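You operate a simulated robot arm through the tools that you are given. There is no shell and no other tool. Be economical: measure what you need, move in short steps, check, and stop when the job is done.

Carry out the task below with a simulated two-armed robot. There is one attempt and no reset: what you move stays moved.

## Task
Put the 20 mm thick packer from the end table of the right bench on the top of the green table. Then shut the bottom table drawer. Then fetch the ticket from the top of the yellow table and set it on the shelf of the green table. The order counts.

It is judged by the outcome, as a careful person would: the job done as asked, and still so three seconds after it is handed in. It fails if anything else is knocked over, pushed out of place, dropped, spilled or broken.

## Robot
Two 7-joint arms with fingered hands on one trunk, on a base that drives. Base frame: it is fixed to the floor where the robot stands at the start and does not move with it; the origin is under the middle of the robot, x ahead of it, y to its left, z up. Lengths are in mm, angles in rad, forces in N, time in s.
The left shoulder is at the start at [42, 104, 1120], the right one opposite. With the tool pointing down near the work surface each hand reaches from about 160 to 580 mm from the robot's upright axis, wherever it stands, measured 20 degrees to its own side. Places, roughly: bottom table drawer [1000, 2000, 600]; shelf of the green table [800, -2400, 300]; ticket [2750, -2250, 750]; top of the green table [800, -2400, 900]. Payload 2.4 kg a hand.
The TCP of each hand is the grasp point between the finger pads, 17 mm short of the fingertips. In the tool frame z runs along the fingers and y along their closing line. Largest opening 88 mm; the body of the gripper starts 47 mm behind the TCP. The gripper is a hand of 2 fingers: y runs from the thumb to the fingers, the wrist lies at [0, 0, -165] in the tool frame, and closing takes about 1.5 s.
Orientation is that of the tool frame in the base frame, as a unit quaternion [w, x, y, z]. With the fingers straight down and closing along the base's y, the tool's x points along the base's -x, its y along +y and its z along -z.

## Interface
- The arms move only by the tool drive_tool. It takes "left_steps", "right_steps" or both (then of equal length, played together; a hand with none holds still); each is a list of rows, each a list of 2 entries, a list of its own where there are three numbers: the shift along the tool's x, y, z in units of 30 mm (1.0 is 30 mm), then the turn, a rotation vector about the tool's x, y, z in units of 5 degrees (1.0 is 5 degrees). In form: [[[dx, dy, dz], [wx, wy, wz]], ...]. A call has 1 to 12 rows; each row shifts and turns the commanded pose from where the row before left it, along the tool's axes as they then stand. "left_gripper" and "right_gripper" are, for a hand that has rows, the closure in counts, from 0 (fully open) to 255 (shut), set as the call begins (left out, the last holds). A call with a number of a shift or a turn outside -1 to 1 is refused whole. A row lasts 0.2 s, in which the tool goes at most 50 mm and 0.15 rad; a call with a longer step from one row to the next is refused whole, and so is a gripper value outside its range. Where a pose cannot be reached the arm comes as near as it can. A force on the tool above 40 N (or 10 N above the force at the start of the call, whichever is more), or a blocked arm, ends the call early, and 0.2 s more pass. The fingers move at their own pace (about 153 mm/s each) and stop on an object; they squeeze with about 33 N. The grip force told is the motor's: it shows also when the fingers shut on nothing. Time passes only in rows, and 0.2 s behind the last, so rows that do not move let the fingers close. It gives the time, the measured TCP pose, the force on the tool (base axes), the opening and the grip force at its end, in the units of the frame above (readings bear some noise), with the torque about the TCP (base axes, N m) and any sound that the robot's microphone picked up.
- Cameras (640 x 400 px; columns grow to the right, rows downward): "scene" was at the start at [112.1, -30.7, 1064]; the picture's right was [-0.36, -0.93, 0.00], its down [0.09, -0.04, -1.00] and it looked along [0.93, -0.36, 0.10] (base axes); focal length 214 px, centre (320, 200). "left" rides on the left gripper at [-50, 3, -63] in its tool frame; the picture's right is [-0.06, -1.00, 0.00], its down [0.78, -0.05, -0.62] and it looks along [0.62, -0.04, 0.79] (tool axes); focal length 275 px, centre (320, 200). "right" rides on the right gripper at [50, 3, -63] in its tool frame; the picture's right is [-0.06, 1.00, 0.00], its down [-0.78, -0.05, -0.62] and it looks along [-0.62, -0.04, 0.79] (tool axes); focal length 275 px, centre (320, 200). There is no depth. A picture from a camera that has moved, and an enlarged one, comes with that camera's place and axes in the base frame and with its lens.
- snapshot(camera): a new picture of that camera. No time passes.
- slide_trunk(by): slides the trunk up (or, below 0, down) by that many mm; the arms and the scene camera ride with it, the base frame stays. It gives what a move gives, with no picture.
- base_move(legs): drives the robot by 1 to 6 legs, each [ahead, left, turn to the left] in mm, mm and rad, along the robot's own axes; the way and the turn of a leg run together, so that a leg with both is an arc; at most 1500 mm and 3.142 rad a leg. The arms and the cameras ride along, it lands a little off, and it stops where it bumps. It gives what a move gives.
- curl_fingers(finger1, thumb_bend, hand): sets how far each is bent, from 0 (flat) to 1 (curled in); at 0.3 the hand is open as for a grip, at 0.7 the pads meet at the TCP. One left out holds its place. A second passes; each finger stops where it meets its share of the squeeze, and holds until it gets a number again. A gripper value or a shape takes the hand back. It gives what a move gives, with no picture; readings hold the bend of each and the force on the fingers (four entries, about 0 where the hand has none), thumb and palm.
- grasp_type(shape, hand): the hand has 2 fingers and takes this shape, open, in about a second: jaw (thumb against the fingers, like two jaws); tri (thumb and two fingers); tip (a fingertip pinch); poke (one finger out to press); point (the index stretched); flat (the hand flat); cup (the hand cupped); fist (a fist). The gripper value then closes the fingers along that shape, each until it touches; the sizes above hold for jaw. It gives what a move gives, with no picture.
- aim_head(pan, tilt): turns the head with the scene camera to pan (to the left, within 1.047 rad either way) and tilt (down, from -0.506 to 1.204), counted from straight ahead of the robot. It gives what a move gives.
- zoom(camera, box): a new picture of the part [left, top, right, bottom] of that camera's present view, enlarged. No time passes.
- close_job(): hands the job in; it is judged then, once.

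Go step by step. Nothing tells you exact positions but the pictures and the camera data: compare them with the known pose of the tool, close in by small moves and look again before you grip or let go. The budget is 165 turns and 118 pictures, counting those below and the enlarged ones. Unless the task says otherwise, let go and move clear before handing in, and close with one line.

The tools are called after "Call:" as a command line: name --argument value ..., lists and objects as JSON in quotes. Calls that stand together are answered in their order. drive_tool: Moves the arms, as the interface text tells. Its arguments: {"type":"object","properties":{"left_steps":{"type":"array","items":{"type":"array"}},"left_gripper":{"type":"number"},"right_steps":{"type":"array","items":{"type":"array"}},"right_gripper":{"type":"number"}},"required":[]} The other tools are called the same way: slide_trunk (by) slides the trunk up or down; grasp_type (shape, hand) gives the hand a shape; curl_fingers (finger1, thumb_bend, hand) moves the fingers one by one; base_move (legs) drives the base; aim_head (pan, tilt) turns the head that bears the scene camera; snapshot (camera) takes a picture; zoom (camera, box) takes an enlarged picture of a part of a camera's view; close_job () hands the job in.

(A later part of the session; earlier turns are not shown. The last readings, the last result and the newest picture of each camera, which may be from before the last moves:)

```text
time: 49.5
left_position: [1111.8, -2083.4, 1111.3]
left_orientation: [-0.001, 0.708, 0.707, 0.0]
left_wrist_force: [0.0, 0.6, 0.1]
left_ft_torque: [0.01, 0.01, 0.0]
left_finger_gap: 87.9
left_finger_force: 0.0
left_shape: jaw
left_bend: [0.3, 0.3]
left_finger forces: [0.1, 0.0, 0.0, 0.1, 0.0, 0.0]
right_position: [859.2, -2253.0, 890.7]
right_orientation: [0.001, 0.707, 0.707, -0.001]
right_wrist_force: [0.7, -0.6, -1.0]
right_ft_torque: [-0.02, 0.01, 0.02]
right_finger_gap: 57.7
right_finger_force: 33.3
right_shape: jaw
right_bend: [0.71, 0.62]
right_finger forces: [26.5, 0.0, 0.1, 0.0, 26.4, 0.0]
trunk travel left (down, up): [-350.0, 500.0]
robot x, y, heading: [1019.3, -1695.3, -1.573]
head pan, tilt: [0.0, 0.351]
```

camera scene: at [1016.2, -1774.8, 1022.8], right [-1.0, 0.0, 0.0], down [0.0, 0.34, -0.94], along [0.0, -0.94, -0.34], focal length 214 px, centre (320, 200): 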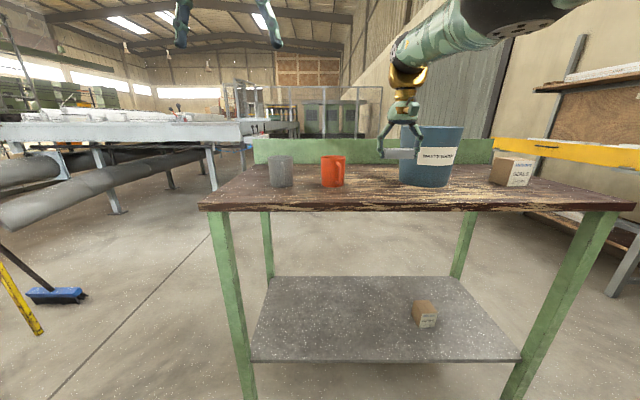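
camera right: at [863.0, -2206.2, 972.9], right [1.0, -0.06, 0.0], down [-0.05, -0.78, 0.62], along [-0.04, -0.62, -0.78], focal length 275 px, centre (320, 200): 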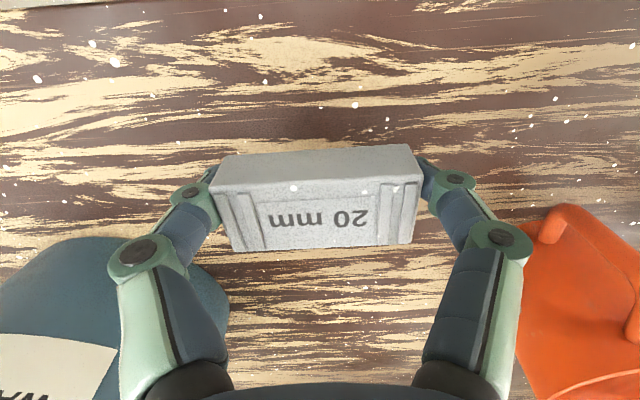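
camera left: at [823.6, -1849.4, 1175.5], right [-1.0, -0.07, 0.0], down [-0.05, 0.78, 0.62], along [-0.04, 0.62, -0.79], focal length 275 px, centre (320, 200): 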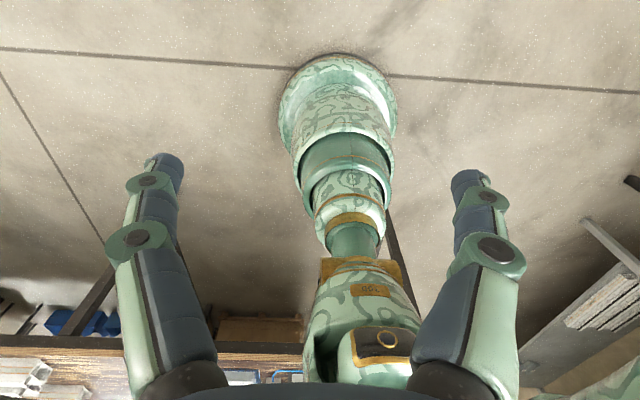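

Call:
drive_tool --right_steps '[[[0, 0, 0.1], [0, 0, 0]], [[0, 0, 0.1], [0, 0, 0]], [[0, 0, 0], [0, 0, 0]]]'

Call:
zoom --camera "scene" --box '[340, 140, 440, 210]'

```text
time: 50.4
left_position: [1112.0, -2082.3, 1111.7]
left_orientation: [0.0, 0.707, 0.707, 0.0]
left_wrist_force: [0.4, 0.0, -0.1]
left_ft_torque: [0.02, 0.02, -0.02]
left_finger_gap: 87.7
left_finger_force: 0.0
left_shape: jaw
left_bend: [0.3, 0.3]
left_finger forces: [0.0, 0.1, 0.0, 0.0, 0.0, 0.0]
right_position: [857.6, -2251.7, 885.0]
right_orientation: [0.001, 0.708, 0.707, -0.001]
right_wrist_force: [-0.2, -0.4, 0.0]
right_ft_torque: [0.03, 0.02, -0.02]
right_finger_gap: 57.7
right_finger_force: 32.7
right_shape: jaw
right_bend: [0.71, 0.62]
right_finger forces: [26.3, 0.0, 0.0, 0.1, 26.3, 0.0]
trunk travel left (down, up): [-350.0, 500.0]
robot x, y, heading: [1021.1, -1694.7, -1.572]
head pan, tilt: [0.0, 0.351]
```

```text
5.71 times, centred on (390, 175) of scene
camera zoom: at [1016.1, -1816.8, 1022.8], right [-1.0, 0.0, 0.0], down [0.0, 0.34, -0.94], along [0.0, -0.94, -0.34], focal length 1226 px, centre (-80, 343)
```

zoom: 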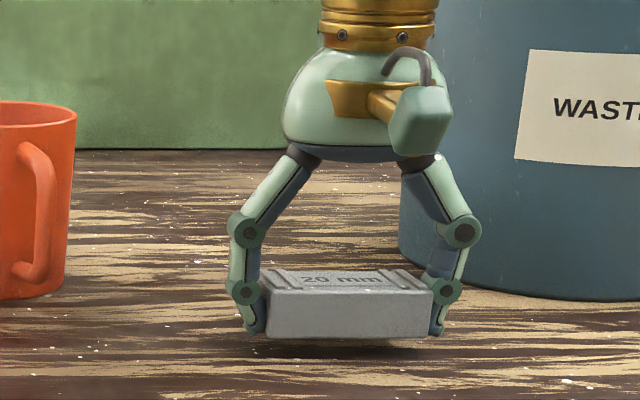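

Packer still a few mm above the top; lowering further.

Call:
drive_tool --right_steps '[[[0, 0, 0.1], [0, 0, 0]], [[0, 0, 0.1], [0, 0, 0]], [[0, 0, 0], [0, 0, 0]]]'

```text
time: 51.1
left_position: [1110.2, -2083.5, 1112.6]
left_orientation: [0.0, 0.708, 0.707, 0.0]
left_wrist_force: [0.8, -0.1, 0.4]
left_ft_torque: [0.0, 0.02, 0.04]
left_finger_gap: 87.5
left_finger_force: 0.1
left_shape: jaw
left_bend: [0.3, 0.3]
left_finger forces: [0.0, 0.0, 0.0, 0.0, 0.1, 0.0]
right_position: [858.8, -2251.9, 878.9]
right_orientation: [0.001, 0.708, 0.706, -0.002]
right_wrist_force: [0.8, -0.1, -0.2]
right_ft_torque: [-0.03, 0.02, 0.0]
right_finger_gap: 57.5
right_finger_force: 33.4
right_shape: jaw
right_bend: [0.71, 0.62]
right_finger forces: [26.4, 0.2, 0.0, 0.0, 26.4, 0.0]
trunk travel left (down, up): [-350.0, 500.0]
robot x, y, heading: [1018.7, -1692.0, -1.577]
head pan, tilt: [0.0, 0.351]
```

Call:
drive_tool --right_steps '[[[0, 0, 0.1], [0, 0, 0]], [[0, 0, 0.05], [0, 0, 0]], [[0, 0, 0], [0, 0, 0]]]'

Call:
zoom --camera "scene" --box '[340, 140, 440, 210]'

```text
time: 52.0
left_position: [1111.6, -2081.8, 1112.7]
left_orientation: [0.001, 0.707, 0.707, 0.0]
left_wrist_force: [0.4, 0.4, 0.0]
left_ft_torque: [-0.01, 0.01, -0.01]
left_finger_gap: 88.0
left_finger_force: 0.0
left_shape: jaw
left_bend: [0.3, 0.3]
left_finger forces: [0.0, 0.1, 0.1, 0.1, 0.1, 0.0]
right_position: [859.1, -2251.9, 876.4]
right_orientation: [0.003, 0.707, 0.707, -0.002]
right_wrist_force: [1.2, -4.2, 16.3]
right_ft_torque: [-0.07, 0.09, 0.09]
right_finger_gap: 54.0
right_finger_force: 32.9
right_shape: jaw
right_bend: [0.74, 0.68]
right_finger forces: [31.2, 0.0, 0.0, 0.0, 33.0, 0.1]
trunk travel left (down, up): [-350.0, 500.0]
robot x, y, heading: [1017.8, -1691.9, -1.57]
head pan, tilt: [0.0, 0.351]
```

```text
5.71 times, centred on (390, 175) of scene
camera zoom: at [1016.6, -1816.1, 1023.1], right [-1.0, 0.0, 0.0], down [0.0, 0.34, -0.94], along [0.0, -0.94, -0.34], focal length 1226 px, centre (-80, 343)
```

zoom: 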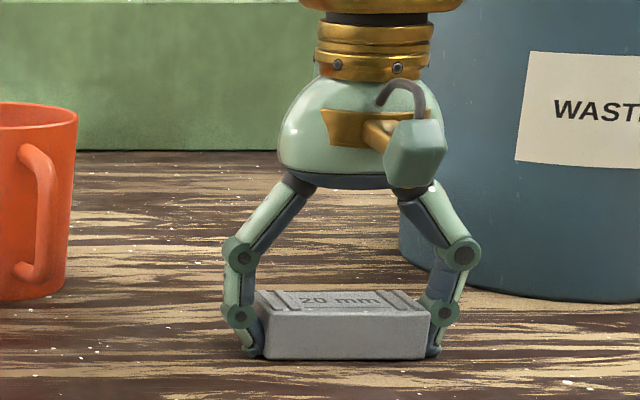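

In contact with the top (16 N). Releasing and lifting.

Call:
drive_tool --right_gripper 0 --right_steps '[[[0, 0, 0], [0, 0, 0]], [[0, 0, 0], [0, 0, 0]], [[0, 0, 0], [0, 0, 0]], [[0, 0, 0], [0, 0, 0]], [[0, 0, 0], [0, 0, 0]]]'

Call:
drive_tool --right_steps '[[[0, 0, -0.3], [0, 0, 0]], [[0, 0, -0.8], [0, 0, 0]], [[0, 0, -1], [0, 0, 0]], [[0, 0, -1], [0, 0, 0]], [[0, 0, -1], [0, 0, 0]], [[0, 0, -1], [0, 0, 0]]]'

Call:
zoom --camera "scene" --box '[240, 80, 500, 220]'

```text
time: 52.9
left_position: [1110.6, -2083.0, 1110.2]
left_orientation: [0.001, 0.708, 0.707, 0.001]
left_wrist_force: [-0.3, -0.5, 0.5]
left_ft_torque: [-0.02, 0.01, -0.03]
left_finger_gap: 87.7
left_finger_force: 0.1
left_shape: jaw
left_bend: [0.3, 0.3]
left_finger forces: [0.0, 0.0, 0.1, 0.1, 0.0, 0.1]
right_position: [857.7, -2253.6, 876.3]
right_orientation: [0.003, 0.709, 0.705, -0.003]
right_wrist_force: [-0.2, 0.5, 2.0]
right_ft_torque: [0.01, -0.05, 0.02]
right_finger_gap: 88.0
right_finger_force: 0.1
right_shape: jaw
right_bend: [0.3, 0.3]
right_finger forces: [1.0, 0.0, 0.0, 0.0, 0.6, 0.1]
trunk travel left (down, up): [-350.0, 500.0]
robot x, y, heading: [1017.7, -1694.1, -1.576]
head pan, tilt: [0.0, 0.351]
stopped in row 4 (right hand): the force on the tool passed its limit at 40 N (the readings are from after the stop); the commanded pose is now the measured one
```

```text
time: 54.3
left_position: [1109.6, -2082.8, 1112.2]
left_orientation: [0.0, 0.708, 0.706, 0.0]
left_wrist_force: [-0.1, -0.2, -0.4]
left_ft_torque: [0.01, -0.01, -0.01]
left_finger_gap: 87.8
left_finger_force: 0.0
left_shape: jaw
left_bend: [0.3, 0.3]
left_finger forces: [0.1, 0.1, 0.0, 0.0, 0.1, 0.1]
right_position: [859.4, -2253.1, 1030.8]
right_orientation: [0.001, 0.708, 0.706, -0.004]
right_wrist_force: [0.0, -0.5, -0.5]
right_ft_torque: [0.02, -0.02, 0.03]
right_finger_gap: 87.8
right_finger_force: 0.0
right_shape: jaw
right_bend: [0.3, 0.3]
right_finger forces: [0.0, 0.0, 0.0, 0.1, 0.1, 0.0]
right hand out of reach, approached as far as the arm can: row 3, 6
trunk travel left (down, up): [-350.0, 500.0]
robot x, y, heading: [1016.6, -1693.3, -1.574]
head pan, tilt: [0.0, 0.351]
```

```text
2.46 times, centred on (370, 150) of scene
camera zoom: at [1016.2, -1816.7, 1022.8], right [-1.0, 0.0, 0.0], down [0.0, 0.34, -0.94], along [0.0, -0.94, -0.34], focal length 528 px, centre (197, 323)
```

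zoom: 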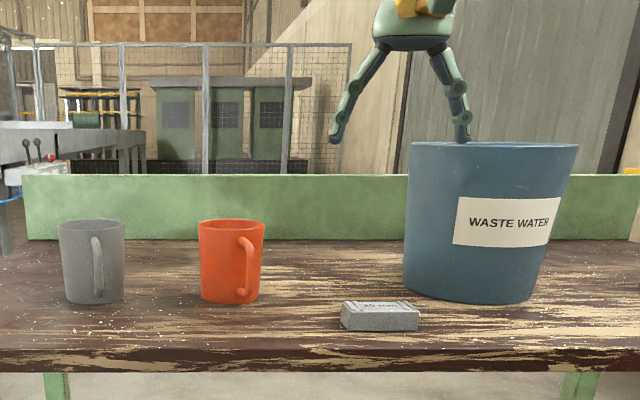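

The packer lies well on the top. Next the drawer: on the table along the left wall, opening toward -y, around (950–1000, 1860, 600). Driving back around the bench.

Call:
base_move --legs '[[-250, 0, 0], [0, -1300, 0], [0, 0, 3.14], [1300, 0, 0], [1200, 0, 0]]'

Call:
aim_head --pan -0.8 --tilt 0.4

Call:
aim_head --pan -0.8 --tilt 0.4

Call:
snapshot --camera "scene"

```text
time: 81.4
left_position: [-278.5, 1455.1, 1112.7]
left_orientation: [0.0, -0.689, 0.724, 0.0]
left_wrist_force: [0.6, 0.2, -0.3]
left_ft_torque: [0.01, 0.0, 0.04]
left_finger_gap: 87.6
left_finger_force: 0.1
left_shape: jaw
left_bend: [0.3, 0.3]
left_finger forces: [0.0, 0.0, 0.0, 0.1, 0.0, 0.0]
right_position: [-17.2, 1615.1, 1029.9]
right_orientation: [0.003, -0.689, 0.725, 0.003]
right_wrist_force: [-0.4, 0.2, 0.6]
right_ft_torque: [0.02, 0.0, -0.01]
right_finger_gap: 88.2
right_finger_force: 0.0
right_shape: jaw
right_bend: [0.3, 0.3]
right_finger forces: [0.0, 0.0, 0.0, 0.0, 0.1, 0.1]
trunk travel left (down, up): [-350.0, 500.0]
robot x, y, heading: [-202.8, 1064.1, 1.525]
head pan, tilt: [0.0, 0.351]
```

```text
time: 82.5
left_position: [-277.2, 1455.2, 1112.8]
left_orientation: [0.001, -0.69, 0.724, 0.0]
left_wrist_force: [0.2, -0.4, -0.4]
left_ft_torque: [0.01, 0.0, -0.01]
left_finger_gap: 88.2
left_finger_force: 0.0
left_shape: jaw
left_bend: [0.3, 0.3]
left_finger forces: [0.0, 0.1, 0.0, 0.1, 0.0, 0.0]
right_position: [-17.6, 1613.9, 1028.4]
right_orientation: [0.003, -0.688, 0.726, 0.002]
right_wrist_force: [0.5, 0.0, 0.1]
right_ft_torque: [-0.03, -0.02, 0.02]
right_finger_gap: 88.0
right_finger_force: 0.0
right_shape: jaw
right_bend: [0.3, 0.3]
right_finger forces: [0.0, 0.0, 0.0, 0.0, 0.1, 0.0]
trunk travel left (down, up): [-350.0, 500.0]
robot x, y, heading: [-201.7, 1064.9, 1.521]
head pan, tilt: [-0.799, 0.4]
```

```text
time: 83.1
left_position: [-276.1, 1456.2, 1112.3]
left_orientation: [0.0, -0.689, 0.724, 0.0]
left_wrist_force: [-0.2, -0.6, -0.5]
left_ft_torque: [0.0, 0.0, -0.02]
left_finger_gap: 87.9
left_finger_force: 0.0
left_shape: jaw
left_bend: [0.3, 0.3]
left_finger forces: [0.0, 0.0, 0.0, 0.0, 0.0, 0.0]
right_position: [-16.8, 1614.5, 1029.9]
right_orientation: [0.004, -0.688, 0.725, 0.002]
right_wrist_force: [0.0, -0.4, -0.2]
right_ft_torque: [-0.01, 0.02, 0.03]
right_finger_gap: 87.8
right_finger_force: 0.1
right_shape: jaw
right_bend: [0.3, 0.3]
right_finger forces: [0.0, 0.1, 0.1, 0.0, 0.1, 0.1]
trunk travel left (down, up): [-350.0, 500.0]
robot x, y, heading: [-199.3, 1064.6, 1.521]
head pan, tilt: [-0.799, 0.4]
```

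```text
88 pictures are left
camera scene: at [-131.7, 1155.7, 1018.3], right [0.66, -0.75, 0.0], down [-0.29, -0.26, -0.92], along [0.69, 0.61, -0.39], focal length 214 px, centre (320, 200)
```

scene: 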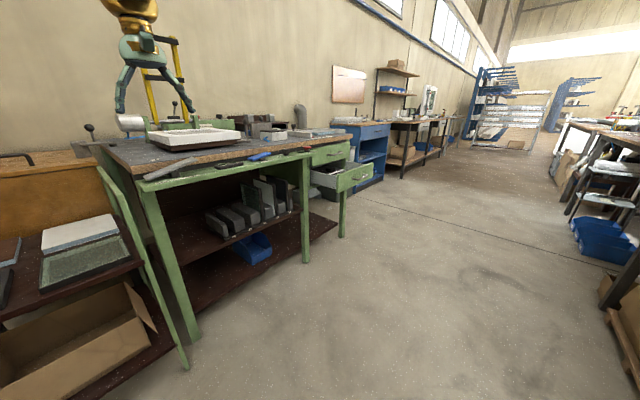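

The lower drawer stands open at about x 1000, front y≈1860. I'll straighten and strafe right to it.

Call:
base_move --legs '[[0, 0, 0.05], [0, -1020, 0]]'

Call:
aim_head --pan 0 --tilt 0.7

Call:
aim_head --pan 0 --tilt 0.7

Call:
snapshot --camera "scene"

```text
time: 88.8
left_position: [720.3, 1454.1, 1112.4]
left_orientation: [-0.001, 0.71, -0.704, 0.0]
left_wrist_force: [0.0, -0.3, 0.0]
left_ft_torque: [-0.02, 0.02, -0.02]
left_finger_gap: 87.5
left_finger_force: 0.0
left_shape: jaw
left_bend: [0.3, 0.3]
left_finger forces: [0.0, 0.1, 0.0, 0.1, 0.0, 0.0]
right_position: [969.8, 1627.5, 1030.0]
right_orientation: [-0.003, 0.708, -0.707, -0.003]
right_wrist_force: [-0.2, -0.3, -0.1]
right_ft_torque: [0.0, 0.02, -0.03]
right_finger_gap: 88.1
right_finger_force: 0.1
right_shape: jaw
right_bend: [0.3, 0.3]
right_finger forces: [0.0, 0.1, 0.0, 0.0, 0.0, 0.1]
trunk travel left (down, up): [-350.0, 500.0]
robot x, y, heading: [818.6, 1064.4, 1.575]
head pan, tilt: [-0.799, 0.4]
```

```text
time: 89.9
left_position: [719.8, 1454.7, 1112.2]
left_orientation: [0.0, 0.71, -0.704, 0.001]
left_wrist_force: [-1.1, 0.2, -0.2]
left_ft_torque: [-0.01, 0.01, 0.01]
left_finger_gap: 87.8
left_finger_force: 0.0
left_shape: jaw
left_bend: [0.3, 0.3]
left_finger forces: [0.0, 0.1, 0.0, 0.1, 0.0, 0.0]
right_position: [970.2, 1626.3, 1029.9]
right_orientation: [-0.004, 0.708, -0.706, -0.003]
right_wrist_force: [-0.3, -0.4, 0.2]
right_ft_torque: [0.0, 0.0, -0.03]
right_finger_gap: 87.6
right_finger_force: 0.1
right_shape: jaw
right_bend: [0.3, 0.3]
right_finger forces: [0.0, 0.0, 0.0, 0.0, 0.1, 0.0]
trunk travel left (down, up): [-350.0, 500.0]
robot x, y, heading: [816.7, 1064.0, 1.578]
head pan, tilt: [0.0, 0.7]
```

```text
time: 90.5
left_position: [719.3, 1455.1, 1112.3]
left_orientation: [0.0, 0.71, -0.705, 0.0]
left_wrist_force: [0.0, 0.0, -0.4]
left_ft_torque: [0.0, 0.02, -0.02]
left_finger_gap: 88.0
left_finger_force: 0.1
left_shape: jaw
left_bend: [0.3, 0.3]
left_finger forces: [0.0, 0.0, 0.0, 0.1, 0.0, 0.0]
right_position: [970.4, 1627.0, 1029.4]
right_orientation: [-0.003, 0.708, -0.706, -0.003]
right_wrist_force: [-0.8, -0.4, -0.1]
right_ft_torque: [0.0, 0.01, 0.0]
right_finger_gap: 88.1
right_finger_force: 0.0
right_shape: jaw
right_bend: [0.3, 0.3]
right_finger forces: [0.0, 0.0, 0.1, 0.0, 0.1, 0.1]
trunk travel left (down, up): [-350.0, 500.0]
robot x, y, heading: [816.6, 1064.5, 1.576]
head pan, tilt: [0.0, 0.7]
```

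```text
87 pictures are left
camera scene: at [815.8, 1183.0, 991.4], right [1.0, 0.01, 0.0], down [0.0, -0.64, -0.76], along [0.0, 0.76, -0.64], focal length 214 px, centre (320, 200)
```

scene: 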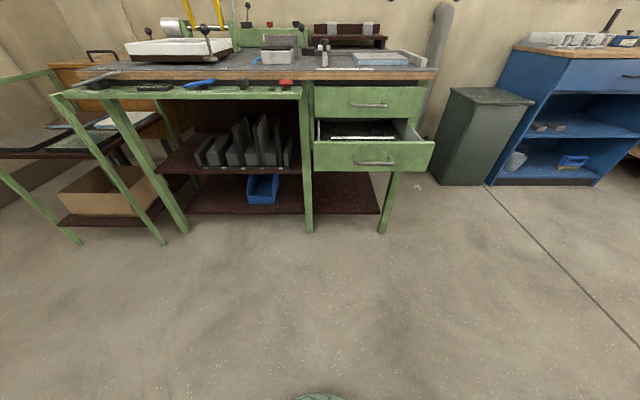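

The bottom drawer's front spans x≈800–1220 with its face near y≈1860, z≈560–680. I'll lower the trunk, close the right hand, and tilt it to point ahead for pushing.

Call:
slide_trunk --by -300

Call:
drive_tool --right_gripper 255 --right_steps '[[[0.5, 0, 0], [0, -1, 0]], [[0.5, 0, 0], [0, -1, 0]], [[0.5, 0, 0], [0, -1, 0]], [[0, 0, 0], [0, -1, 0]], [[0, 0, 0], [0, -1, 0]], [[0, 0, 0], [0, -1, 0]], [[0, 0, 0], [0, -1, 0]], [[0, 0, 0], [0, -1, 0]], [[0, 0, 0], [0, -1, 0]], [[0, 0, 0], [0, -1, 0]]]'

Call:
drive_tool --right_steps '[[[0, 0, 0], [0, -1, 0]], [[0, 0, 0], [0, -1, 0]], [[0, 0, 0], [0, -1, 0]], [[0, 0, 0], [0, -1, 0]], [[0, 0, 0], [0, -1, 0]], [[0, 0, 0], [0, -1, 0]], [[0, 0, 0], [0, -1, 0]], [[0, 0, 0], [0, -1, 0]]]'

Call:
snapshot --camera "scene"

```text
time: 93.5
left_position: [719.3, 1454.7, 812.8]
left_orientation: [0.0, 0.71, -0.705, 0.0]
left_wrist_force: [-0.8, -0.5, -0.7]
left_ft_torque: [0.0, 0.04, -0.01]
left_finger_gap: 87.8
left_finger_force: 0.0
left_shape: jaw
left_bend: [0.3, 0.3]
left_finger forces: [0.0, 0.0, 0.0, 0.0, 0.0, 0.0]
right_position: [971.8, 1649.1, 609.1]
right_orientation: [0.079, 0.704, -0.701, 0.081]
right_wrist_force: [0.6, -0.7, -0.2]
right_ft_torque: [-0.01, 0.03, -0.01]
right_finger_gap: 88.0
right_finger_force: 0.2
right_shape: jaw
right_bend: [0.3, 0.3]
right_finger forces: [0.1, 0.0, 0.0, 0.1, 0.0, 0.0]
trunk travel left (down, up): [-50.0, 800.0]
robot x, y, heading: [818.2, 1064.2, 1.575]
head pan, tilt: [0.0, 0.7]
```

```text
time: 95.7
left_position: [721.0, 1454.8, 813.2]
left_orientation: [-0.001, 0.709, -0.705, 0.0]
left_wrist_force: [-0.6, -0.2, 0.6]
left_ft_torque: [0.0, 0.0, -0.01]
left_finger_gap: 87.9
left_finger_force: 0.0
left_shape: jaw
left_bend: [0.3, 0.3]
left_finger forces: [0.1, 0.0, 0.0, 0.0, 0.0, 0.1]
right_position: [965.5, 1780.0, 599.2]
right_orientation: [-0.225, 0.672, -0.669, -0.225]
right_wrist_force: [-0.1, -0.3, -0.6]
right_ft_torque: [-0.04, 0.0, 0.01]
right_finger_gap: 0.0
right_finger_force: 33.0
right_shape: jaw
right_bend: [0.66, 0.72]
right_finger forces: [0.0, 0.1, 0.0, 0.0, 0.0, 0.0]
right hand out of reach, approached as far as the arm can: row 1, 2, 3, 4, 5, 6, 7, 8, 9, 10
trunk travel left (down, up): [-50.0, 800.0]
robot x, y, heading: [813.1, 1069.5, 1.577]
head pan, tilt: [0.0, 0.7]
```

```text
time: 97.5
left_position: [719.2, 1454.8, 812.5]
left_orientation: [0.0, 0.71, -0.704, 0.0]
left_wrist_force: [-0.3, -0.3, 0.4]
left_ft_torque: [0.03, -0.04, 0.0]
left_finger_gap: 87.9
left_finger_force: 0.2
left_shape: jaw
left_bend: [0.3, 0.3]
left_finger forces: [0.0, 0.0, 0.1, 0.1, 0.1, 0.0]
right_position: [959.2, 1818.8, 598.8]
right_orientation: [-0.4, 0.585, -0.568, -0.419]
right_wrist_force: [-0.4, -0.3, -0.2]
right_ft_torque: [0.0, -0.04, -0.01]
right_finger_gap: 0.0
right_finger_force: 33.1
right_shape: jaw
right_bend: [0.67, 0.72]
right_finger forces: [0.1, 0.0, 0.1, 0.0, 0.1, 0.0]
right hand out of reach, approached as far as the arm can: row 1, 2, 3, 4, 5, 7, 8
trunk travel left (down, up): [-50.0, 800.0]
robot x, y, heading: [816.5, 1065.5, 1.578]
head pan, tilt: [0.0, 0.7]
```

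```text
86 pictures are left
camera scene: at [815.7, 1196.8, 694.9], right [1.0, 0.01, 0.0], down [0.0, -0.64, -0.76], along [0.0, 0.76, -0.64], focal length 214 px, centre (320, 200)
```

scene: 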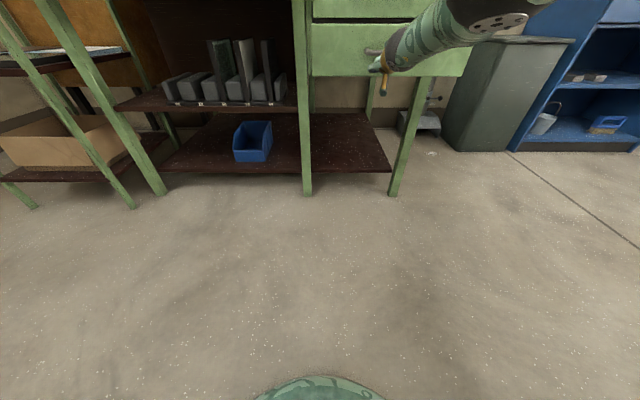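

The hand now points ahead, at (959, 1819, 599), close before the drawer front. Let me look closely.

Call:
aim_head --pan -0.2 --tilt 0.2

Call:
snapshot --camera "right"

Call:
snapshot --camera "scene"

```text
time: 98.5
left_position: [720.4, 1455.1, 812.1]
left_orientation: [0.0, 0.71, -0.704, 0.0]
left_wrist_force: [-0.1, -1.0, -0.2]
left_ft_torque: [-0.01, -0.01, 0.01]
left_finger_gap: 87.8
left_finger_force: 0.1
left_shape: jaw
left_bend: [0.3, 0.3]
left_finger forces: [0.0, 0.1, 0.1, 0.0, 0.0, 0.0]
right_position: [958.0, 1818.7, 598.3]
right_orientation: [-0.4, 0.585, -0.568, -0.418]
right_wrist_force: [1.2, 0.4, 0.7]
right_ft_torque: [0.03, 0.0, 0.0]
right_finger_gap: 0.1
right_finger_force: 32.9
right_shape: jaw
right_bend: [0.67, 0.72]
right_finger forces: [0.1, 0.0, 0.0, 0.1, 0.0, 0.0]
trunk travel left (down, up): [-50.0, 800.0]
robot x, y, heading: [817.6, 1071.2, 1.574]
head pan, tilt: [-0.201, 0.201]
```

```text
85 pictures are left
camera right: at [958.0, 1742.2, 572.8], right [-1.0, -0.01, 0.07], down [0.07, -0.32, 0.94], along [0.01, 0.95, 0.32], focal length 275 px, centre (320, 200)
```

right: 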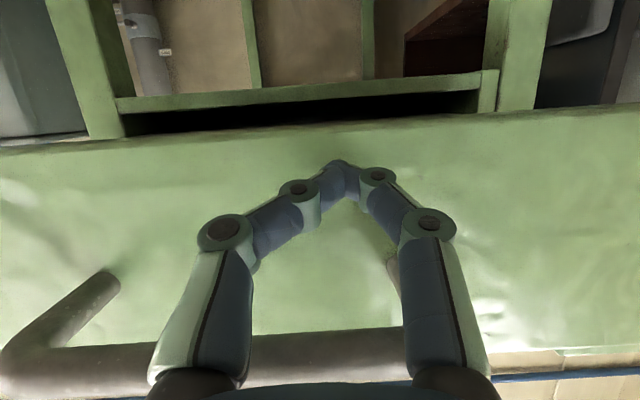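

```text
84 pictures are left
camera scene: at [834.2, 1203.4, 740.2], right [0.98, -0.19, 0.0], down [-0.04, -0.2, -0.98], along [0.19, 0.96, -0.2], focal length 214 px, centre (320, 200)
```

scene: 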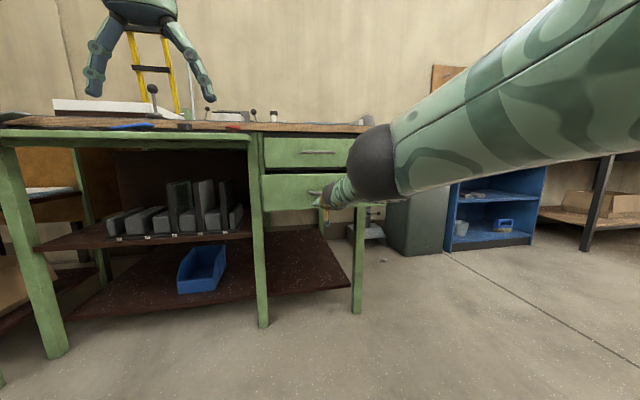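

Fingertips aim at the lower part of the drawer front, below the handle. I'll shift right to its middle, raise ~12 mm, then push on with the base.

Call:
drive_tool --right_steps '[[[-0.4, 0, 0], [0, 0, 0]], [[0, 0, 0], [0, 0, 0]]]'

Call:
base_move --legs '[[0, -40, 0]]'

Call:
snapshot --camera "right"

```text
time: 99.0
left_position: [720.2, 1454.8, 812.0]
left_orientation: [0.0, 0.709, -0.705, 0.0]
left_wrist_force: [-0.2, 0.4, 0.2]
left_ft_torque: [-0.03, 0.0, 0.0]
left_finger_gap: 88.2
left_finger_force: 0.1
left_shape: jaw
left_bend: [0.3, 0.3]
left_finger forces: [0.0, 0.0, 0.0, 0.0, 0.1, 0.0]
right_position: [954.9, 1818.2, 601.4]
right_orientation: [-0.398, 0.586, -0.56, -0.43]
right_wrist_force: [-0.4, 0.5, 0.2]
right_ft_torque: [-0.02, 0.03, 0.01]
right_finger_gap: 0.0
right_finger_force: 32.9
right_shape: jaw
right_bend: [0.67, 0.72]
right_finger forces: [0.2, 0.1, 0.0, 0.0, 0.1, 0.0]
right hand out of reach, approached as far as the arm can: row 1
trunk travel left (down, up): [-50.0, 800.0]
robot x, y, heading: [818.9, 1068.6, 1.576]
head pan, tilt: [-0.201, 0.201]
```

```text
time: 99.9
left_position: [759.7, 1454.8, 812.4]
left_orientation: [0.0, 0.71, -0.704, 0.0]
left_wrist_force: [0.0, 0.0, 0.2]
left_ft_torque: [0.01, -0.01, 0.02]
left_finger_gap: 87.8
left_finger_force: 0.1
left_shape: jaw
left_bend: [0.3, 0.3]
left_finger forces: [0.1, 0.0, 0.0, 0.0, 0.1, 0.0]
right_position: [992.9, 1819.7, 601.0]
right_orientation: [-0.398, 0.586, -0.56, -0.43]
right_wrist_force: [0.4, 0.2, 0.5]
right_ft_torque: [-0.04, -0.01, -0.01]
right_finger_gap: 0.0
right_finger_force: 32.4
right_shape: jaw
right_bend: [0.67, 0.72]
right_finger forces: [0.0, 0.1, 0.0, 0.1, 0.1, 0.0]
trunk travel left (down, up): [-50.0, 800.0]
robot x, y, heading: [856.8, 1067.7, 1.575]
head pan, tilt: [-0.201, 0.201]
```

```text
83 pictures are left
camera right: at [994.5, 1743.2, 573.2], right [-1.0, -0.04, 0.07], down [0.08, -0.34, 0.94], along [-0.01, 0.94, 0.34], focal length 275 px, centre (320, 200)
```

right: 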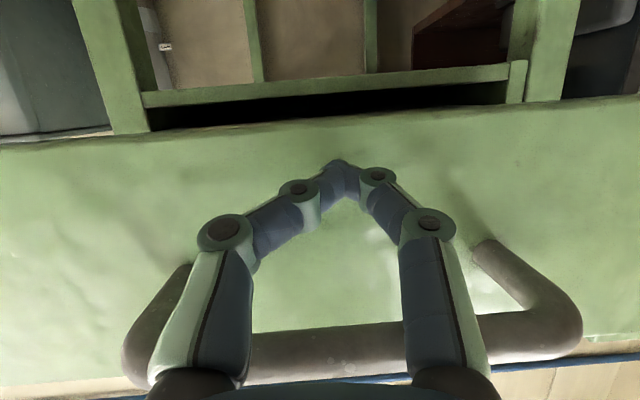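

I'd like the fingertips a little higher above the panel's lower edge; trunk up 15 mm.

Call:
slide_trunk --by 15

Call:
base_move --legs '[[60, 0, 0]]'

Call:
snapshot --camera "right"

Call:
snapshot --camera "scene"

```text
time: 100.5
left_position: [759.6, 1456.1, 824.9]
left_orientation: [0.001, 0.709, -0.705, 0.001]
left_wrist_force: [0.2, 0.3, 1.2]
left_ft_torque: [0.02, 0.03, 0.0]
left_finger_gap: 88.0
left_finger_force: 0.2
left_shape: jaw
left_bend: [0.3, 0.3]
left_finger forces: [0.1, 0.1, 0.0, 0.0, 0.0, 0.0]
right_position: [993.7, 1818.9, 619.8]
right_orientation: [-0.398, 0.585, -0.56, -0.43]
right_wrist_force: [-2.0, -2.3, -29.9]
right_ft_torque: [0.64, 0.26, -0.11]
right_finger_gap: 0.0
right_finger_force: 32.7
right_shape: jaw
right_bend: [0.68, 0.72]
right_finger forces: [8.4, 0.0, 0.0, 0.0, 21.2, 0.0]
trunk travel left (down, up): [-65.0, 785.0]
robot x, y, heading: [859.8, 1063.6, 1.579]
head pan, tilt: [-0.201, 0.201]
```

```text
time: 101.5
left_position: [759.8, 1516.1, 826.5]
left_orientation: [0.001, 0.709, -0.705, 0.001]
left_wrist_force: [-0.3, 0.8, -0.2]
left_ft_torque: [0.01, -0.01, 0.0]
left_finger_gap: 87.8
left_finger_force: 0.1
left_shape: jaw
left_bend: [0.3, 0.3]
left_finger forces: [0.0, 0.1, 0.0, 0.0, 0.0, 0.0]
right_position: [994.4, 1878.0, 620.4]
right_orientation: [-0.4, 0.584, -0.56, -0.431]
right_wrist_force: [-1.8, 1.6, -37.2]
right_ft_torque: [0.7, 0.32, -0.04]
right_finger_gap: 0.2
right_finger_force: 33.0
right_shape: jaw
right_bend: [0.68, 0.72]
right_finger forces: [9.2, 0.0, 0.1, 0.0, 24.7, 0.0]
trunk travel left (down, up): [-65.0, 785.0]
robot x, y, heading: [855.3, 1126.3, 1.581]
head pan, tilt: [-0.201, 0.201]
```

```text
82 pictures are left
camera right: at [995.0, 1802.8, 591.9], right [-1.0, -0.03, 0.07], down [0.08, -0.34, 0.94], along [-0.01, 0.94, 0.34], focal length 275 px, centre (320, 200)
```

right: 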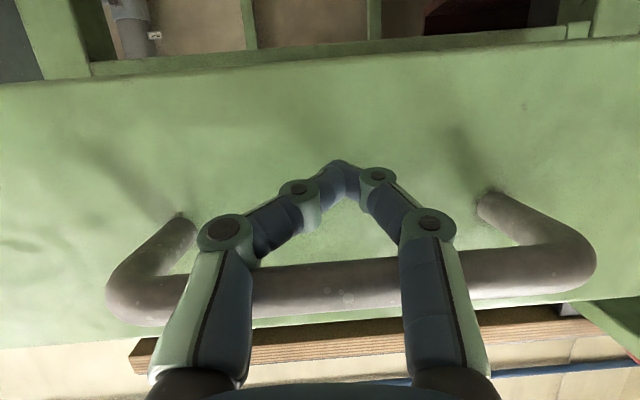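

```text
81 pictures are left
camera scene: at [874.1, 1264.4, 754.0], right [0.98, -0.19, 0.0], down [-0.04, -0.2, -0.98], along [0.19, 0.96, -0.2], focal length 214 px, centre (320, 200)
```

scene: 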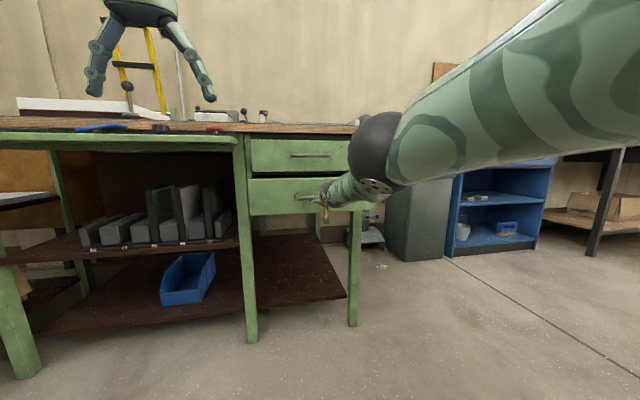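

The drawer is sliding in, but the hand presses up against the handle. Lower 7 mm, then keep pushing.

Call:
slide_trunk --by -7

Call:
base_move --legs '[[90, 0, 0]]'

Call:
snapshot --camera "right"

Call:
snapshot --camera "scene"

```text
time: 102.1
left_position: [760.1, 1514.5, 820.3]
left_orientation: [0.0, 0.709, -0.705, 0.0]
left_wrist_force: [0.4, -0.6, 0.7]
left_ft_torque: [0.0, -0.03, -0.02]
left_finger_gap: 87.9
left_finger_force: 0.0
left_shape: jaw
left_bend: [0.3, 0.3]
left_finger forces: [0.0, 0.0, 0.1, 0.0, 0.0, 0.1]
right_position: [992.7, 1878.0, 616.9]
right_orientation: [-0.402, 0.584, -0.558, -0.431]
right_wrist_force: [0.8, -0.2, -0.1]
right_ft_torque: [-0.04, 0.03, 0.01]
right_finger_gap: 0.0
right_finger_force: 33.2
right_shape: jaw
right_bend: [0.68, 0.72]
right_finger forces: [0.0, 0.0, 0.0, 0.0, 0.0, 0.0]
trunk travel left (down, up): [-58.0, 792.0]
robot x, y, heading: [855.3, 1122.5, 1.578]
head pan, tilt: [-0.201, 0.201]
```

```text
time: 103.2
left_position: [759.9, 1603.6, 819.8]
left_orientation: [0.001, 0.708, -0.706, -0.001]
left_wrist_force: [-0.5, 0.6, 0.0]
left_ft_torque: [-0.01, -0.04, -0.02]
left_finger_gap: 87.8
left_finger_force: 0.1
left_shape: jaw
left_bend: [0.3, 0.3]
left_finger forces: [0.0, 0.0, 0.1, 0.1, 0.1, 0.1]
right_position: [995.0, 1967.3, 615.8]
right_orientation: [-0.402, 0.583, -0.559, -0.431]
right_wrist_force: [0.8, 0.1, 0.4]
right_ft_torque: [0.0, -0.01, 0.01]
right_finger_gap: 0.2
right_finger_force: 33.0
right_shape: jaw
right_bend: [0.69, 0.72]
right_finger forces: [0.0, 0.0, 0.0, 0.0, 0.0, 0.0]
trunk travel left (down, up): [-58.0, 792.0]
robot x, y, heading: [856.5, 1215.4, 1.573]
head pan, tilt: [-0.201, 0.201]
```

```text
80 pictures are left
camera right: at [995.9, 1891.5, 586.7], right [-1.0, -0.03, 0.07], down [0.08, -0.35, 0.94], along [-0.01, 0.94, 0.35], focal length 275 px, centre (320, 200)
```

right: 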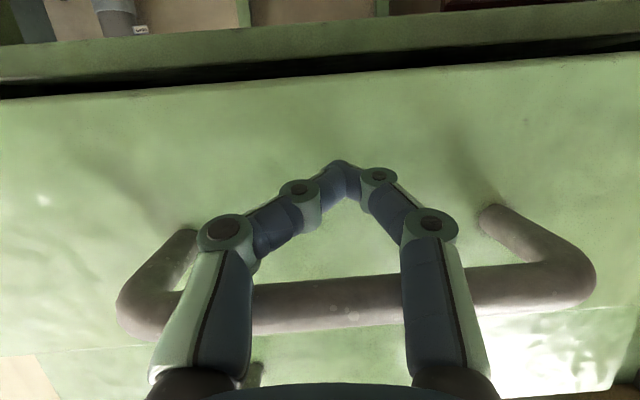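

```text
79 pictures are left
camera scene: at [873.6, 1351.8, 748.0], right [0.98, -0.2, 0.0], down [-0.04, -0.2, -0.98], along [0.19, 0.96, -0.2], focal length 214 px, centre (320, 200)
```

scene: 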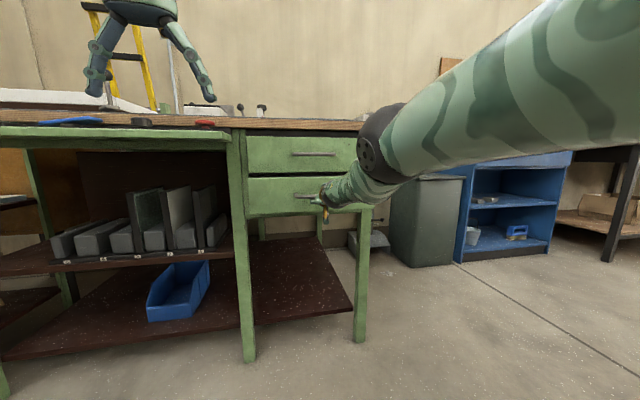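

Nearly shut; continuing in smaller pushes.

Call:
base_move --legs '[[35, 0, 0]]'

Call:
zoom --camera "scene" --box '[220, 110, 400, 230]'

Call:
snapshot --camera "right"

```text
time: 104.0
left_position: [758.1, 1638.5, 819.1]
left_orientation: [0.0, 0.709, -0.706, 0.001]
left_wrist_force: [0.3, 0.2, -0.1]
left_ft_torque: [0.03, -0.01, -0.02]
left_finger_gap: 87.9
left_finger_force: 0.1
left_shape: jaw
left_bend: [0.3, 0.3]
left_finger forces: [0.0, 0.0, 0.1, 0.0, 0.0, 0.0]
right_position: [994.4, 2002.4, 614.5]
right_orientation: [-0.402, 0.583, -0.559, -0.431]
right_wrist_force: [0.2, 0.8, 0.6]
right_ft_torque: [0.0, -0.01, 0.0]
right_finger_gap: 0.1
right_finger_force: 33.1
right_shape: jaw
right_bend: [0.7, 0.72]
right_finger forces: [0.0, 0.0, 0.1, 0.1, 0.0, 0.0]
trunk travel left (down, up): [-58.0, 792.0]
robot x, y, heading: [856.7, 1250.4, 1.574]
head pan, tilt: [-0.201, 0.201]
```

```text
3.33 times, centred on (310, 170) of scene
camera zoom: at [873.5, 1387.2, 748.0], right [0.98, -0.2, 0.0], down [-0.04, -0.2, -0.98], along [0.19, 0.96, -0.2], focal length 715 px, centre (353, 300)
```

zoom: 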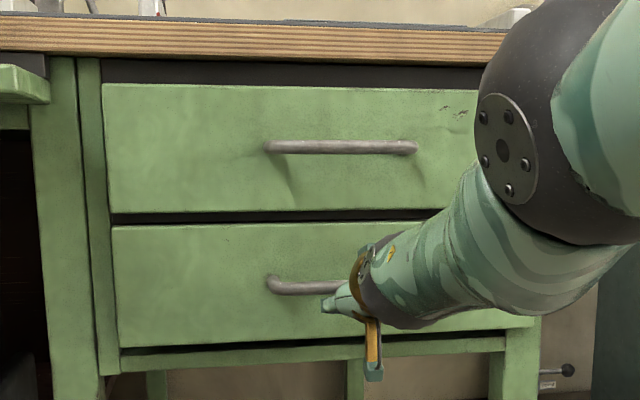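

```text
77 pictures are left
camera right: at [995.8, 1926.8, 586.7], right [-1.0, -0.03, 0.07], down [0.08, -0.35, 0.94], along [-0.01, 0.94, 0.35], focal length 275 px, centre (320, 200)
```

right: 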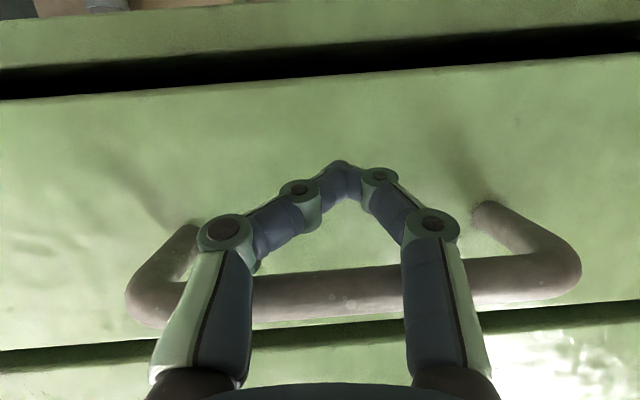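

Still slightly proud of the upper drawer, it seems. Pushing in 15 mm steps until it stops.

Call:
base_move --legs '[[15, 0, 0]]'

Call:
base_move --legs '[[15, 0, 0]]'

Call:
zoom --camera "scene" --box '[220, 110, 400, 230]'

```text
time: 105.0
left_position: [760.4, 1651.0, 821.6]
left_orientation: [0.001, -0.707, 0.707, 0.001]
left_wrist_force: [-0.5, 0.0, -0.2]
left_ft_torque: [-0.02, 0.02, 0.01]
left_finger_gap: 88.0
left_finger_force: 0.1
left_shape: jaw
left_bend: [0.3, 0.3]
left_finger forces: [0.0, 0.0, 0.0, 0.0, 0.0, 0.1]
right_position: [996.3, 2013.0, 614.3]
right_orientation: [-0.401, 0.584, -0.56, -0.428]
right_wrist_force: [-0.3, -19.7, 8.4]
right_ft_torque: [0.07, 0.08, 0.16]
right_finger_gap: 5.6
right_finger_force: 33.3
right_shape: jaw
right_bend: [0.77, 0.77]
right_finger forces: [0.0, 0.1, 0.0, 0.0, 0.0, 0.0]
trunk travel left (down, up): [-58.0, 792.0]
robot x, y, heading: [855.4, 1266.4, 1.574]
head pan, tilt: [-0.201, 0.201]
stopped in leg 1: the force on the tool passed its limit at 43 N (the readings are from after the stop); the commanded pose is now the measured one
```

```text
time: 105.7
left_position: [761.0, 1655.1, 820.8]
left_orientation: [0.002, -0.706, 0.708, 0.001]
left_wrist_force: [-0.1, -0.4, -0.4]
left_ft_torque: [-0.01, 0.0, 0.02]
left_finger_gap: 88.0
left_finger_force: 0.0
left_shape: jaw
left_bend: [0.3, 0.3]
left_finger forces: [0.0, 0.0, 0.0, 0.1, 0.0, 0.1]
right_position: [998.9, 2015.9, 611.8]
right_orientation: [-0.4, 0.586, -0.562, -0.426]
right_wrist_force: [0.7, -24.2, 9.1]
right_ft_torque: [0.06, 0.06, 0.15]
right_finger_gap: 8.5
right_finger_force: 33.1
right_shape: jaw
right_bend: [0.8, 0.78]
right_finger forces: [0.0, 0.0, 0.1, 0.0, 0.0, 0.0]
trunk travel left (down, up): [-58.0, 792.0]
robot x, y, heading: [857.9, 1263.7, 1.573]
head pan, tilt: [-0.201, 0.201]
stopped in leg 1: the force on the tool passed its limit at 48 N (the readings are from after the stop); the commanded pose is now the measured one
```

```text
3.33 times, centred on (310, 170) of scene
camera zoom: at [873.8, 1402.3, 748.3], right [0.98, -0.2, 0.0], down [-0.04, -0.19, -0.98], along [0.2, 0.96, -0.2], focal length 715 px, centre (353, 300)
```

zoom: 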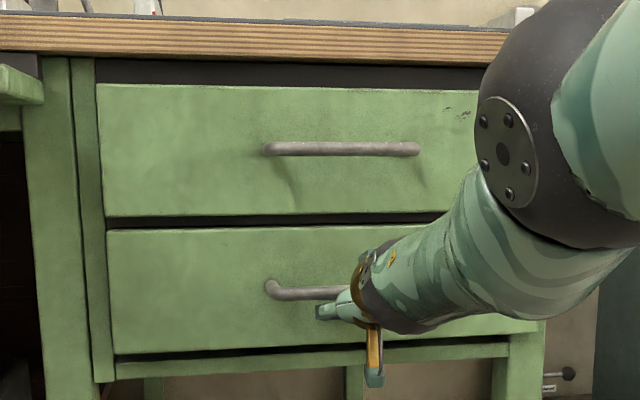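

It stopped hard and looks flush. Backing away to verify.

Call:
base_move --legs '[[-300, 0, 0]]'

Call:
snapshot --camera "scene"

Call:
zoom --camera "right" --box '[0, 0, 640, 400]'

```text
time: 107.8
left_position: [761.2, 1352.8, 820.5]
left_orientation: [-0.001, 0.708, -0.706, 0.001]
left_wrist_force: [0.5, 0.5, 1.0]
left_ft_torque: [0.03, -0.02, 0.04]
left_finger_gap: 88.0
left_finger_force: 0.2
left_shape: jaw
left_bend: [0.3, 0.3]
left_finger forces: [0.0, 0.0, 0.0, 0.0, 0.0, 0.0]
right_position: [995.9, 1714.6, 609.6]
right_orientation: [-0.398, 0.587, -0.561, -0.427]
right_wrist_force: [0.4, -0.4, 0.8]
right_ft_torque: [-0.01, -0.01, 0.0]
right_finger_gap: 2.6
right_finger_force: 32.8
right_shape: jaw
right_bend: [0.75, 0.74]
right_finger forces: [0.0, 0.0, 0.0, 0.1, 0.0, 0.0]
trunk travel left (down, up): [-58.0, 792.0]
robot x, y, heading: [852.5, 961.9, 1.579]
head pan, tilt: [-0.201, 0.201]
```

```text
75 pictures are left
camera scene: at [874.2, 1101.0, 747.9], right [0.98, -0.19, 0.0], down [-0.04, -0.2, -0.98], along [0.19, 0.96, -0.2], focal length 214 px, centre (320, 200)
```

scene: 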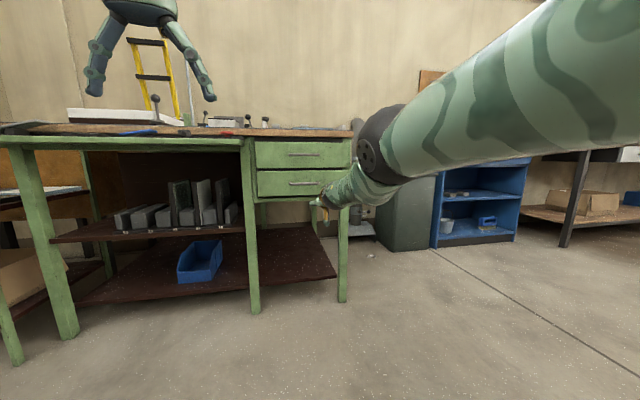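

```text
1.00 times, centred on (320, 200) of right (not enlarged: the box is as wide or as high as the picture)
camera zoom: at [996.4, 1638.6, 582.2], right [-1.0, -0.03, 0.07], down [0.08, -0.33, 0.94], along [-0.01, 0.94, 0.33], focal length 275 px, centre (320, 200)
```

zoom: 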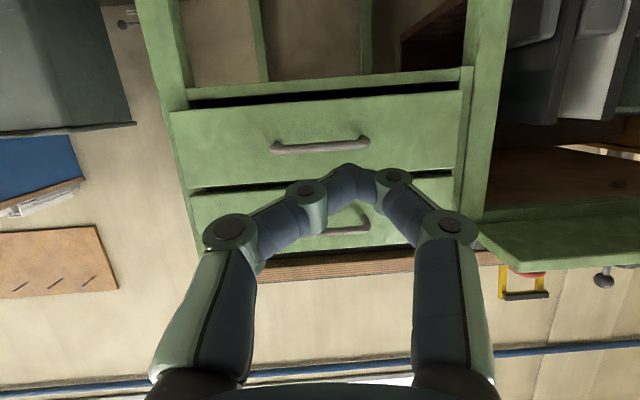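

Zooming to confirm the drawer is flush.

Call:
zoom --camera "scene" --box '[230, 120, 370, 220]'

```text
4.00 times, centred on (300, 170) of scene
camera zoom: at [874.2, 1101.0, 747.9], right [0.98, -0.19, 0.0], down [-0.04, -0.2, -0.98], along [0.19, 0.96, -0.2], focal length 858 px, centre (400, 320)
```

zoom: 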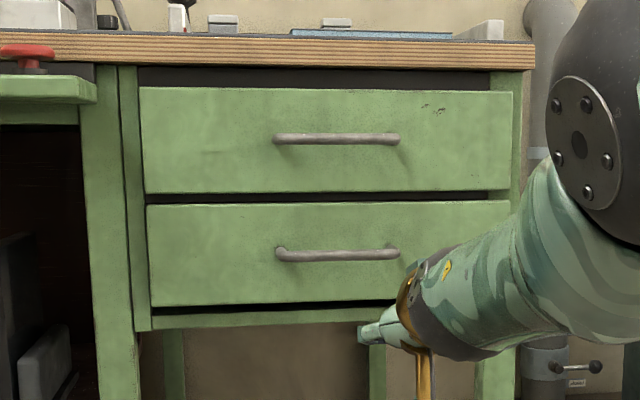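

The drawer is shut flush. Now reset: trunk up and right hand back to pointing down.

Call:
slide_trunk --by 290

Call:
drive_tool --right_gripper 0 --right_steps '[[[0, 0, -1], [0, 1, 0]], [[0, 0, -1], [0, 1, 0]], [[0, 0, -1], [0, 1, 0]], [[0, 0, -1], [0, 1, 0]], [[0, 0, -1], [0, 1, 0]], [[0, 0, -1], [0, 1, 0]], [[0, 0, -0.5], [0, 1, 0]], [[0, 0, 0], [0, 1, 0]], [[0, 0, 0], [0, 1, 0]], [[0, 0, 0], [0, 1, 0]], [[0, 0, 0], [0, 1, 0]], [[0, 0, 0], [0, 1, 0]]]'

```text
time: 110.7
left_position: [760.7, 1353.5, 1110.2]
left_orientation: [-0.001, 0.709, -0.706, 0.001]
left_wrist_force: [0.4, -0.4, -0.9]
left_ft_torque: [-0.03, 0.0, -0.03]
left_finger_gap: 87.8
left_finger_force: 0.0
left_shape: jaw
left_bend: [0.3, 0.3]
left_finger forces: [0.0, 0.0, 0.0, 0.1, 0.0, 0.0]
right_position: [995.0, 1689.3, 1061.6]
right_orientation: [-0.464, 0.536, -0.507, -0.49]
right_wrist_force: [-0.7, 0.5, 0.3]
right_ft_torque: [0.0, 0.0, 0.0]
right_finger_gap: 2.7
right_finger_force: 32.8
right_shape: jaw
right_bend: [0.75, 0.74]
right_finger forces: [0.0, 0.0, 0.0, 0.1, 0.0, 0.0]
trunk travel left (down, up): [-348.0, 502.0]
robot x, y, heading: [857.1, 960.8, 1.578]
head pan, tilt: [-0.201, 0.201]
```

```text
time: 113.3
left_position: [760.4, 1352.7, 1110.4]
left_orientation: [-0.001, 0.708, -0.706, 0.0]
left_wrist_force: [-0.6, -0.2, 0.2]
left_ft_torque: [0.03, -0.04, 0.0]
left_finger_gap: 88.1
left_finger_force: 0.0
left_shape: jaw
left_bend: [0.3, 0.3]
left_finger forces: [0.0, 0.1, 0.0, 0.0, 0.1, 0.1]
right_position: [1004.7, 1578.1, 1109.7]
right_orientation: [-0.147, 0.709, -0.672, -0.156]
right_wrist_force: [-0.1, 0.3, 0.7]
right_ft_torque: [0.01, -0.03, -0.01]
right_finger_gap: 88.0
right_finger_force: 0.0
right_shape: jaw
right_bend: [0.3, 0.3]
right_finger forces: [0.0, 0.1, 0.0, 0.0, 0.0, 0.0]
right hand out of reach, approached as far as the arm can: row 1, 2, 3, 4, 5, 6, 8, 9, 10, 11, 12
trunk travel left (down, up): [-348.0, 502.0]
robot x, y, heading: [857.4, 966.0, 1.581]
head pan, tilt: [-0.201, 0.201]
```

Call:
drive_tool --right_steps '[[[0.7, 0, 0], [0, 1, 0]], [[0.7, 0, 0], [0, 1, 0]], [[0.7, 0, 0], [0, 1, 0]], [[0.7, 0, 0], [0, 1, 0]], [[0.7, 0, 0], [0, 0.9, 0.5]]]'

Call:
base_move --legs '[[0, 1060, 0], [0, 0, 3.14]]'

```text
time: 114.5
left_position: [760.4, 1351.2, 1110.2]
left_orientation: [-0.001, 0.708, -0.706, 0.0]
left_wrist_force: [-0.2, -0.1, 0.9]
left_ft_torque: [0.02, 0.01, 0.02]
left_finger_gap: 87.8
left_finger_force: 0.0
left_shape: jaw
left_bend: [0.3, 0.3]
left_finger forces: [0.1, 0.1, 0.0, 0.0, 0.0, 0.0]
right_position: [1010.4, 1478.9, 1082.4]
right_orientation: [-0.002, 0.711, -0.703, -0.001]
right_wrist_force: [0.2, 0.4, -0.1]
right_ft_torque: [-0.02, 0.0, -0.02]
right_finger_gap: 88.2
right_finger_force: 0.0
right_shape: jaw
right_bend: [0.3, 0.3]
right_finger forces: [0.1, 0.0, 0.0, 0.1, 0.0, 0.0]
trunk travel left (down, up): [-348.0, 502.0]
robot x, y, heading: [857.6, 964.5, 1.575]
head pan, tilt: [-0.201, 0.201]
```

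```text
time: 127.3
left_position: [-77.9, 573.0, 1111.0]
left_orientation: [-0.001, 0.691, 0.723, -0.001]
left_wrist_force: [-0.1, -0.4, -0.5]
left_ft_torque: [-0.04, 0.03, -0.04]
left_finger_gap: 87.9
left_finger_force: 0.0
left_shape: jaw
left_bend: [0.3, 0.3]
left_finger forces: [0.0, 0.1, 0.0, 0.0, 0.0, 0.0]
right_position: [-320.2, 435.4, 1083.2]
right_orientation: [0.003, 0.688, 0.726, -0.002]
right_wrist_force: [0.1, -0.5, 0.5]
right_ft_torque: [-0.01, 0.0, -0.04]
right_finger_gap: 87.9
right_finger_force: 0.0
right_shape: jaw
right_bend: [0.3, 0.3]
right_finger forces: [0.1, 0.1, 0.0, 0.1, 0.0, 0.1]
trunk travel left (down, up): [-348.0, 502.0]
robot x, y, heading: [-189.4, 960.6, -1.526]
head pan, tilt: [-0.201, 0.201]
```

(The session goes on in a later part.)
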